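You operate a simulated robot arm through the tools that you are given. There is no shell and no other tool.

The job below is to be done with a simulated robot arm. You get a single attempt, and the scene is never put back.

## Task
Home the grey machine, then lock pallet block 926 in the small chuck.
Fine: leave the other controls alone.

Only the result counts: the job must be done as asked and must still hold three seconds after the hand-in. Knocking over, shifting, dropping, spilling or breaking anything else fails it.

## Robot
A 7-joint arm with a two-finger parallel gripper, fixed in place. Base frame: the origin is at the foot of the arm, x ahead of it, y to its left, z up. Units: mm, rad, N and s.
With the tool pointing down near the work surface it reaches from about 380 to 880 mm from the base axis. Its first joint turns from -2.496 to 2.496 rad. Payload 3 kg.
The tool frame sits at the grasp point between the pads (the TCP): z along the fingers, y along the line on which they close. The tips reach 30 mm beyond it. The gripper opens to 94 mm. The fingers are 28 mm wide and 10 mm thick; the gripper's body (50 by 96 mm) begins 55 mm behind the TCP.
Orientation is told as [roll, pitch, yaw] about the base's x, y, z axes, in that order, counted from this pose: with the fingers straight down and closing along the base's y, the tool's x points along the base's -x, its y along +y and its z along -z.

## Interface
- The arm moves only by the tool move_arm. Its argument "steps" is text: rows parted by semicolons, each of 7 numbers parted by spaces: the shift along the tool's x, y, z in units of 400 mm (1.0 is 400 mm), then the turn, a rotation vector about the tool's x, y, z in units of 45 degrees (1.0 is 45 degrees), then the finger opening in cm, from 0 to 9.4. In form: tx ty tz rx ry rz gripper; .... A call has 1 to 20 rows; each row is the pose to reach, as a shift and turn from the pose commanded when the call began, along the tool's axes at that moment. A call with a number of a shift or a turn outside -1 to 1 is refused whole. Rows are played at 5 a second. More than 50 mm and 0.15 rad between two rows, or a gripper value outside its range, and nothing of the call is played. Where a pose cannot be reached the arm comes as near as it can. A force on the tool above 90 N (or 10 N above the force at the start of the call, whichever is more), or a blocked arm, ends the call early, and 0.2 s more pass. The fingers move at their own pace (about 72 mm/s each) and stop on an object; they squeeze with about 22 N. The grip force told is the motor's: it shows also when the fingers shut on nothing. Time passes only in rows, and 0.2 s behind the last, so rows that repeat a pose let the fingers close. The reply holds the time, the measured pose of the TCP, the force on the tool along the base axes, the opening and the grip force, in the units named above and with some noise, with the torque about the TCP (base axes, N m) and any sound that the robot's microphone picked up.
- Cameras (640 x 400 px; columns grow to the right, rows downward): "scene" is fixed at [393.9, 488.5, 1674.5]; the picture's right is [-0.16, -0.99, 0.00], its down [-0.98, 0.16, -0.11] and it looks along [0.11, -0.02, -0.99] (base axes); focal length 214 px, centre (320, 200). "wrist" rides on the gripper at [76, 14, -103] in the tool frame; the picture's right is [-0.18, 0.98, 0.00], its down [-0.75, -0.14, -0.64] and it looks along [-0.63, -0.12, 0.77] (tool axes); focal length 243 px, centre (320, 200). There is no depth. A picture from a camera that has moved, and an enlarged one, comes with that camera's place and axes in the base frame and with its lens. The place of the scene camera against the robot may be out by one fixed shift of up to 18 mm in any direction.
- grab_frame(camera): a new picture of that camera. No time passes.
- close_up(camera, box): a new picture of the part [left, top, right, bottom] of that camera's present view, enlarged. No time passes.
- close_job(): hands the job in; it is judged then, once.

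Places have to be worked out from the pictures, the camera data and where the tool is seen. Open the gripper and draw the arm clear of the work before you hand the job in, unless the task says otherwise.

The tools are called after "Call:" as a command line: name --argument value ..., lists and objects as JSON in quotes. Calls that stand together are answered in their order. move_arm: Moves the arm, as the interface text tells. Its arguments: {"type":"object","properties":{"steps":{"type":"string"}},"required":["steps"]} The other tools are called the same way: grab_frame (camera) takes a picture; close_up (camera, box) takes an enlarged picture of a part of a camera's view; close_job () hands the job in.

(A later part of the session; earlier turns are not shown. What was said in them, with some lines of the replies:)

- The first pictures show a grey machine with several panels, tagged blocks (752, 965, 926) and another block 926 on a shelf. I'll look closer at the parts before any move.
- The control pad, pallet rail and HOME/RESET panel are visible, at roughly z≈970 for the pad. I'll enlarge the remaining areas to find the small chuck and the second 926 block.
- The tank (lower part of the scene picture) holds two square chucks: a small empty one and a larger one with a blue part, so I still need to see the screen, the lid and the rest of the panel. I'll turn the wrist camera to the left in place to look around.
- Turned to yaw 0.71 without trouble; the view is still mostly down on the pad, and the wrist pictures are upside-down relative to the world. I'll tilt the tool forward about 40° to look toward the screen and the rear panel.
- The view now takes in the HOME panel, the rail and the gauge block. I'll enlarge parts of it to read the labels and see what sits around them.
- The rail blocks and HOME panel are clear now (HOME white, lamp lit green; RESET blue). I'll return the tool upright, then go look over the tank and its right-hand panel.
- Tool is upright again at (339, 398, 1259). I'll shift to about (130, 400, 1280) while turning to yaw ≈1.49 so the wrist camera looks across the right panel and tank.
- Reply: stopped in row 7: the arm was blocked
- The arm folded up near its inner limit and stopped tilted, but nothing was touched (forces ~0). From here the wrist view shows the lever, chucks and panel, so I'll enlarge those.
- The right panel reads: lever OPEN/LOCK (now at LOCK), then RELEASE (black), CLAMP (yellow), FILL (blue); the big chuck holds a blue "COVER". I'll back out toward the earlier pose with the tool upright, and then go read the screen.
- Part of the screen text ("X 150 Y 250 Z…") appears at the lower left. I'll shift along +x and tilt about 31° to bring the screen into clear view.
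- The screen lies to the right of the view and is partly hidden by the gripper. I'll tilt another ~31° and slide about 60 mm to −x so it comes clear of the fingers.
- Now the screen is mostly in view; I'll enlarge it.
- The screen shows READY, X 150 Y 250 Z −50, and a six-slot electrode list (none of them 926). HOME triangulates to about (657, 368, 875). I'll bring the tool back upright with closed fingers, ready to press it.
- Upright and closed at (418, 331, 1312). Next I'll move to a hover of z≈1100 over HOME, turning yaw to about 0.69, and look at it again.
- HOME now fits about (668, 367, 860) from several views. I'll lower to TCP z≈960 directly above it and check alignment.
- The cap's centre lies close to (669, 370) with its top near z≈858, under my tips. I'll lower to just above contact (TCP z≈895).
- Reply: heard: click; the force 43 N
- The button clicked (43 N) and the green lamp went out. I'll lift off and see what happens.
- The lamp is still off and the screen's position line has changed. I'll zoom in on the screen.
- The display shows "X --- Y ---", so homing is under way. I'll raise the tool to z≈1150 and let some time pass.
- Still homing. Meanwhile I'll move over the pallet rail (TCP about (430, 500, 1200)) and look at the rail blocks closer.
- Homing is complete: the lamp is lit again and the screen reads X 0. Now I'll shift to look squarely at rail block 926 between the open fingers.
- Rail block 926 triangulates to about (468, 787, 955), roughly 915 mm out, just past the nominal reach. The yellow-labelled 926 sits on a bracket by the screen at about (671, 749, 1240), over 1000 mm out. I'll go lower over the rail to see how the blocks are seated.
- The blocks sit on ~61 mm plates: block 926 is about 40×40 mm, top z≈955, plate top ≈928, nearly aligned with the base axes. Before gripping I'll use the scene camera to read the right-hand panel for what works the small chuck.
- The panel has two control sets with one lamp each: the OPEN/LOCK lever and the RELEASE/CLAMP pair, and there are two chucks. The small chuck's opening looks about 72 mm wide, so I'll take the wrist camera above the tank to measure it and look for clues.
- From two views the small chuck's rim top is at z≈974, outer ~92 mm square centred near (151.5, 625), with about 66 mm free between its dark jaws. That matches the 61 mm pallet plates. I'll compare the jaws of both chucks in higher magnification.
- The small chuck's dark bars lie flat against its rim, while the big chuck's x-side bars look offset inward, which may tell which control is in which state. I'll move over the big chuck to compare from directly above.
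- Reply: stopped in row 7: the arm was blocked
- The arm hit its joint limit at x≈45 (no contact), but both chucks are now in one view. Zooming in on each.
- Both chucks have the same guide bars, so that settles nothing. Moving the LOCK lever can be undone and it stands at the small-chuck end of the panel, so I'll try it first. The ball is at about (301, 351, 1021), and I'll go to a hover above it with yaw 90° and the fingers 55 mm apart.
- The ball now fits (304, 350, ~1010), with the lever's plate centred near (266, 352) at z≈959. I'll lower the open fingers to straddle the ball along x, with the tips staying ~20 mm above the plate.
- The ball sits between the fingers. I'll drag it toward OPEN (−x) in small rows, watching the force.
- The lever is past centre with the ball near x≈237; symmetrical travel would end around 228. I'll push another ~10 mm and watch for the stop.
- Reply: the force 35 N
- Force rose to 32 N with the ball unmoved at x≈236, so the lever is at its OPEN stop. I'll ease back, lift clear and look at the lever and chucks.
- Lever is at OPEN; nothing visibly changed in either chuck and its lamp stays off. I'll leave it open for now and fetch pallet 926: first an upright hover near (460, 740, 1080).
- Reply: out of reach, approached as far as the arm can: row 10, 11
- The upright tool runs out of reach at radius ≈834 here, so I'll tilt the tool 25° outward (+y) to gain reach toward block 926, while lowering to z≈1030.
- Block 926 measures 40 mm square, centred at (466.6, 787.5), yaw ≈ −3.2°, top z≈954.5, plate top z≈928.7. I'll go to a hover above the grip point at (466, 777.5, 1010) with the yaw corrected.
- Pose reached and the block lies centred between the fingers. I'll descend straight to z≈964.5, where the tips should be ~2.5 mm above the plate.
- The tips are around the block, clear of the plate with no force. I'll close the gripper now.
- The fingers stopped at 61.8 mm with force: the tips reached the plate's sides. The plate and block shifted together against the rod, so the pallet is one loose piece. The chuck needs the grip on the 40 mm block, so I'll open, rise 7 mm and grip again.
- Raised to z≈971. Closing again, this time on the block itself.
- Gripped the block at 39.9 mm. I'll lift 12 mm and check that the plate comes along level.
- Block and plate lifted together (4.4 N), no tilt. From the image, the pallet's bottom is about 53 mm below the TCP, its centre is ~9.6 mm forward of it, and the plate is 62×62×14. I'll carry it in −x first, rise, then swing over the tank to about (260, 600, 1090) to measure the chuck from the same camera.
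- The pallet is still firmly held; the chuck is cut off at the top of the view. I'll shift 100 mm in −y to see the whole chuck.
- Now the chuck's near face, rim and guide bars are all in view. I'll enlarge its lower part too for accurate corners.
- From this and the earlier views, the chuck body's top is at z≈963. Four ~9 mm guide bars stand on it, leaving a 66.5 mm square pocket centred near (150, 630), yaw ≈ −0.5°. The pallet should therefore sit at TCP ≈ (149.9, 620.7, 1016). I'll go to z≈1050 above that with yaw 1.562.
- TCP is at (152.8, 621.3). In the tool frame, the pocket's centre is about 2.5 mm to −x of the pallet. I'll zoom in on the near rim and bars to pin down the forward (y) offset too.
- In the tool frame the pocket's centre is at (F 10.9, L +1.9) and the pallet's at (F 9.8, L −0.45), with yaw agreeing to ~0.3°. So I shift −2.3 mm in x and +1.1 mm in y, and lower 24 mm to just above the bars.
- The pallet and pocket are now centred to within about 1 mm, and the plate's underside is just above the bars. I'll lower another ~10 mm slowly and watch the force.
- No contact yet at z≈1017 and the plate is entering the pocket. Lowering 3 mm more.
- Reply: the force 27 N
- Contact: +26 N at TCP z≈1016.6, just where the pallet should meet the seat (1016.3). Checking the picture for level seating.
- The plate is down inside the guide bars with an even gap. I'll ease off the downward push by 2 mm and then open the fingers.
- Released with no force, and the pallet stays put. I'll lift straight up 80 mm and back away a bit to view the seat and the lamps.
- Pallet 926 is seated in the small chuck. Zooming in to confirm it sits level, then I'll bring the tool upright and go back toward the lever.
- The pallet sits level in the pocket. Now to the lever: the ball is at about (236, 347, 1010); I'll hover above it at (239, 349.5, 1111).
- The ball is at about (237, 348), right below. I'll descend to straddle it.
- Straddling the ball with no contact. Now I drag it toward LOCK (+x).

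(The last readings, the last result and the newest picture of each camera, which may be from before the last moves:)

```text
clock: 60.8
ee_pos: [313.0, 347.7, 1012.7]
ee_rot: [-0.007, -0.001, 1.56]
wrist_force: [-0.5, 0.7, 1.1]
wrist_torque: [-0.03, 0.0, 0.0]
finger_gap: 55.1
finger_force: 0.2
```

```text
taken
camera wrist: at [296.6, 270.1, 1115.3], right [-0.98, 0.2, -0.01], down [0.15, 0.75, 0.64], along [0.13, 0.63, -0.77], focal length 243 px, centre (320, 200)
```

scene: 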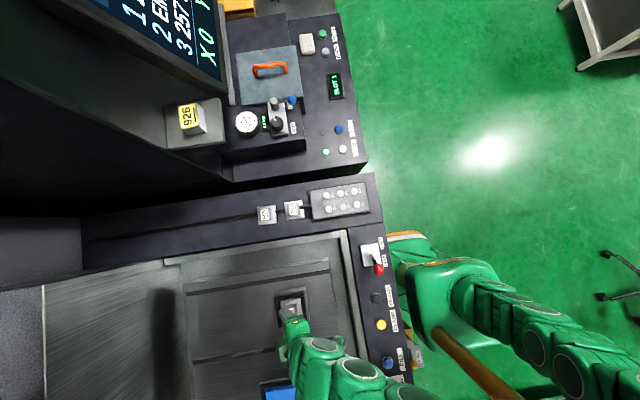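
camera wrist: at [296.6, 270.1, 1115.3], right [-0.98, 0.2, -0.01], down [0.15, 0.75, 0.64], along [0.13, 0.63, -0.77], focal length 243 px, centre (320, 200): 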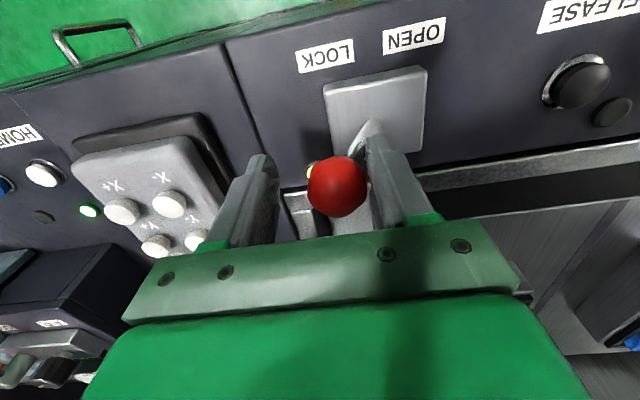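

An amber light shows behind the ball, likely the lever's lamp coming on. I'll push a few millimetres more to make sure the lever is at its LOCK stop.

Call:
move_arm --steps "0 -0.008 0 0 0 0 5.5; 0 -0.015 0 0 0 0 5.5; 0 -0.018 0 0 0 0 5.5; 0 -0.018 0 0 0 0 5.5"

```text
clock: 61.8
ee_pos: [318.1, 347.8, 1012.8]
ee_rot: [-0.007, -0.002, 1.56]
wrist_force: [-20.1, -7.3, 6.4]
wrist_torque: [-0.23, 0.82, 0.29]
finger_gap: 66.3
finger_force: 10.1
```

The lever is firmly at the LOCK stop (20 N). I'll ease back, lift clear and look at the lamps.

Call:
move_arm --steps "0 0.012 0 0 0 0 5.5; 0 0.025 0 0 0 0 5.5; 0 0.03 0 0 0 0 5.5; 0 0.03 -0.07 0 0 0 5.5; 0 0.03 -0.16 0 0 0 5.5; 0 0.03 -0.25 0 0 0 5.5; 0 0.03 -0.25 0 0 0 5.5"

Call:
grab_frame --camera "wrist"

Call:
close_up --camera "wrist" --box '[240, 20, 440, 145]'

Call:
close_up --camera "scene" --box '[260, 280, 324, 320]'

Call:
grab_frame --camera "scene"

```text
clock: 63.4
ee_pos: [307.5, 348.9, 1116.2]
ee_rot: [-0.007, 0.0, 1.558]
wrist_force: [0.8, 0.6, 0.0]
wrist_torque: [0.01, 0.03, 0.02]
finger_gap: 55.2
finger_force: 0.1
```

```text
taken
camera wrist: at [291.9, 272.8, 1219.0], right [-0.98, 0.2, -0.01], down [0.15, 0.75, 0.64], along [0.13, 0.63, -0.77], focal length 243 px, centre (320, 200)
```

wrist: 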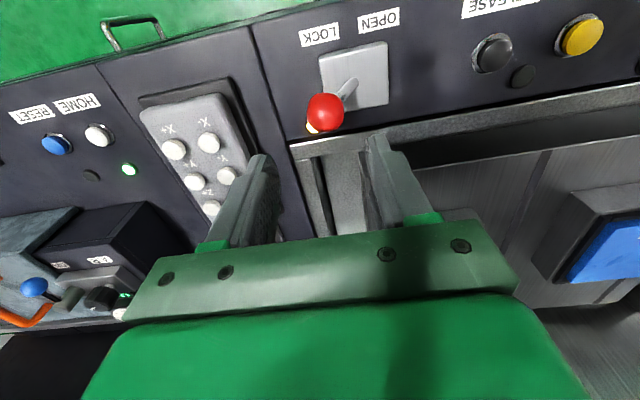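

```text
3.20 times, centred on (340, 82) of wrist
camera zoom: at [291.9, 272.8, 1219.0], right [-0.98, 0.2, -0.01], down [0.15, 0.75, 0.64], along [0.13, 0.63, -0.77], focal length 776 px, centre (256, 576)
```

zoom: 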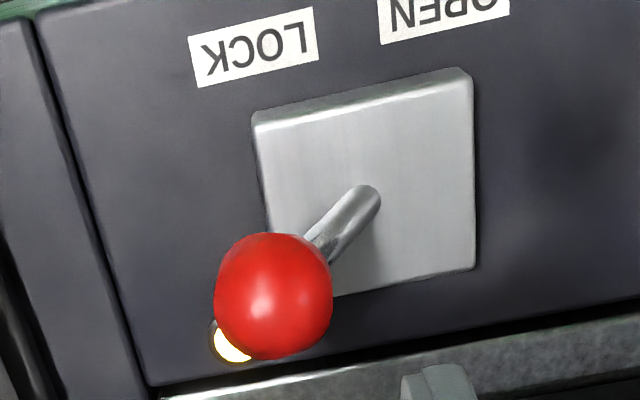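

```text
10.00 times, centred on (292, 300) of scene
camera zoom: at [393.9, 488.5, 1674.5], right [-0.16, -0.99, 0.0], down [-0.98, 0.16, -0.11], along [0.11, -0.02, -0.99], focal length 2145 px, centre (600, -800)
```

zoom: 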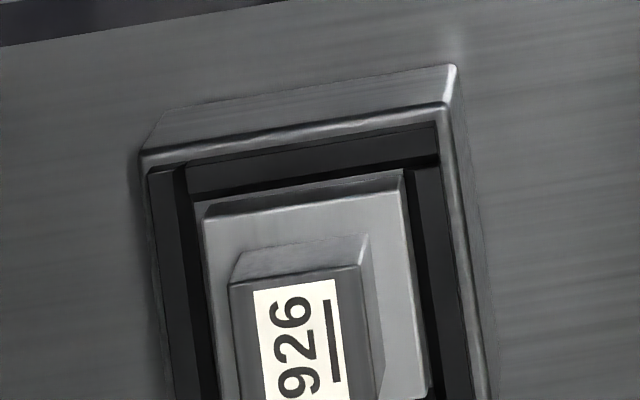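

```text
taken
```

scene: 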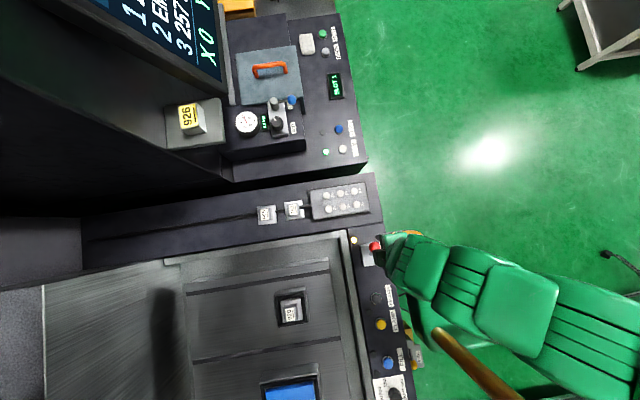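

The lever's lamp is lit amber with the lever at LOCK and pallet 926 seated, whereas it was dark when the chuck was empty. HOME's lamp is lit and X reads 0. I'll open the gripper and raise the arm clear.

Call:
move_arm --steps "0 0 -0.0875 0 0 0 7; -0.03 -0.018 -0.175 0 0 0 9.4; -0.075 -0.045 -0.2625 0 0 0 9.4; -0.121 -0.0735 -0.35 0 0 0 9.4; -0.121 -0.0735 -0.35 0 0 0 9.4; -0.121 -0.0735 -0.35 0 0 0 9.4"

Call:
grab_frame --camera "scene"

Call:
close_up --camera "scene" --box '[100, 0, 260, 100]'

Call:
close_up --camera "scene" --box '[250, 220, 410, 320]'

Call:
close_up --camera "scene" --box '[220, 80, 380, 180]'

```text
clock: 64.8
ee_pos: [337.8, 395.3, 1253.4]
ee_rot: [-0.007, 0.0, 1.559]
wrist_force: [-1.5, 0.1, 0.7]
wrist_torque: [0.0, -0.01, 0.0]
finger_gap: 93.9
finger_force: 0.1
```

```text
taken
```

scene: 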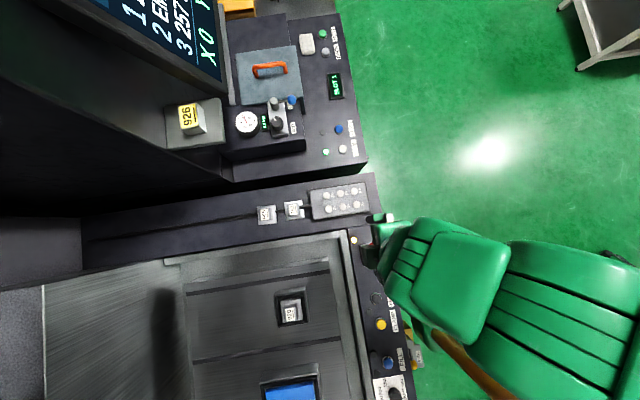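

```text
4.00 times, centred on (180, 50) of scene
camera zoom: at [393.9, 488.5, 1674.5], right [-0.16, -0.99, 0.0], down [-0.98, 0.16, -0.11], along [0.11, -0.02, -0.99], focal length 858 px, centre (880, 800)
```

zoom: 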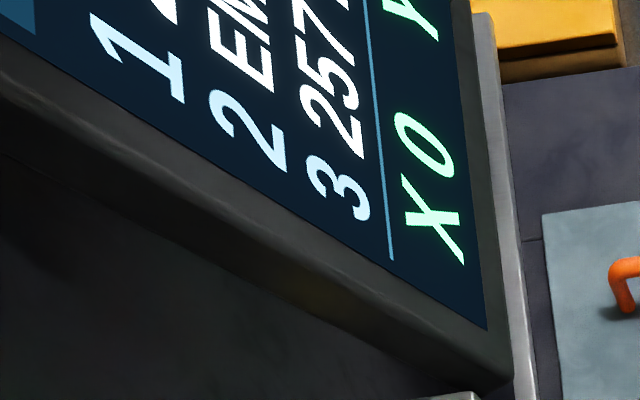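

```text
4.00 times, centred on (330, 270) of scene
camera zoom: at [393.9, 488.5, 1674.5], right [-0.16, -0.99, 0.0], down [-0.98, 0.16, -0.11], along [0.11, -0.02, -0.99], focal length 858 px, centre (280, -80)
```

zoom: 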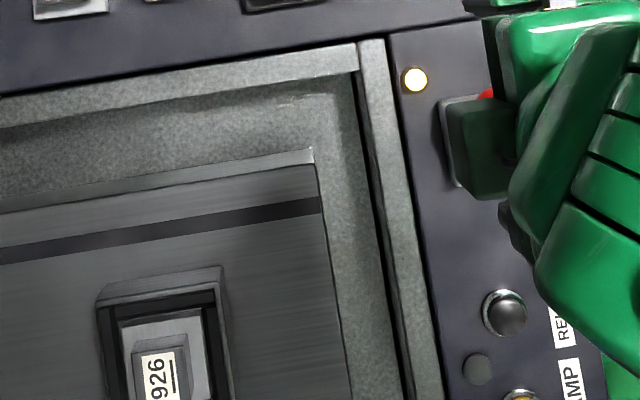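

```text
4.00 times, centred on (300, 130) of scene
camera zoom: at [393.9, 488.5, 1674.5], right [-0.16, -0.99, 0.0], down [-0.98, 0.16, -0.11], along [0.11, -0.02, -0.99], focal length 858 px, centre (400, 480)
```

zoom: 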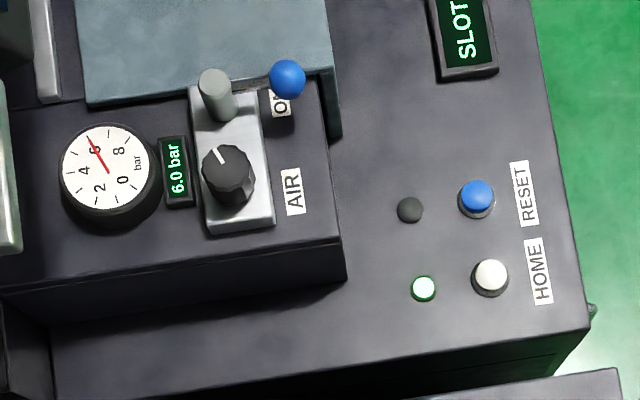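

The machine is homed (X 0, HOME lamp lit). Pallet 926 sits in the small chuck with the lever at LOCK and its lamp on, the other controls are untouched, and the open gripper is well clear. Handing the job in.

Call:
close_job

```text
The job is handed in.
```

I homed the grey machine and locked pallet block 926 in the small chuck. The job is handed in, but no pass or fail came back.

- **Homing:** I pressed HOME once. The display showed dashes, then X went to 0. I could not read the Y and Z values. The HOME lamp came back on.
- **Block choice:** two blocks carry the number 926. I took the white-labelled one from the rail, because its 62 mm base fits the small chuck's pocket. The yellow-labelled one on the bracket by the screen was left where it was.
- **Locking:** none of the panel labels I read said which control works the small chuck. I used the OPEN/LOCK lever: open, seat the block, then back to LOCK. Its amber lamp came on only with the block seated and the lever at LOCK.
- **First grip:** my first attempt to grip the block caught its base and moved it about 2 mm on the rail before I gripped it properly. I touched nothing else on the rail.

I left all the other controls alone. The gripper is open and the arm is clear of the work.
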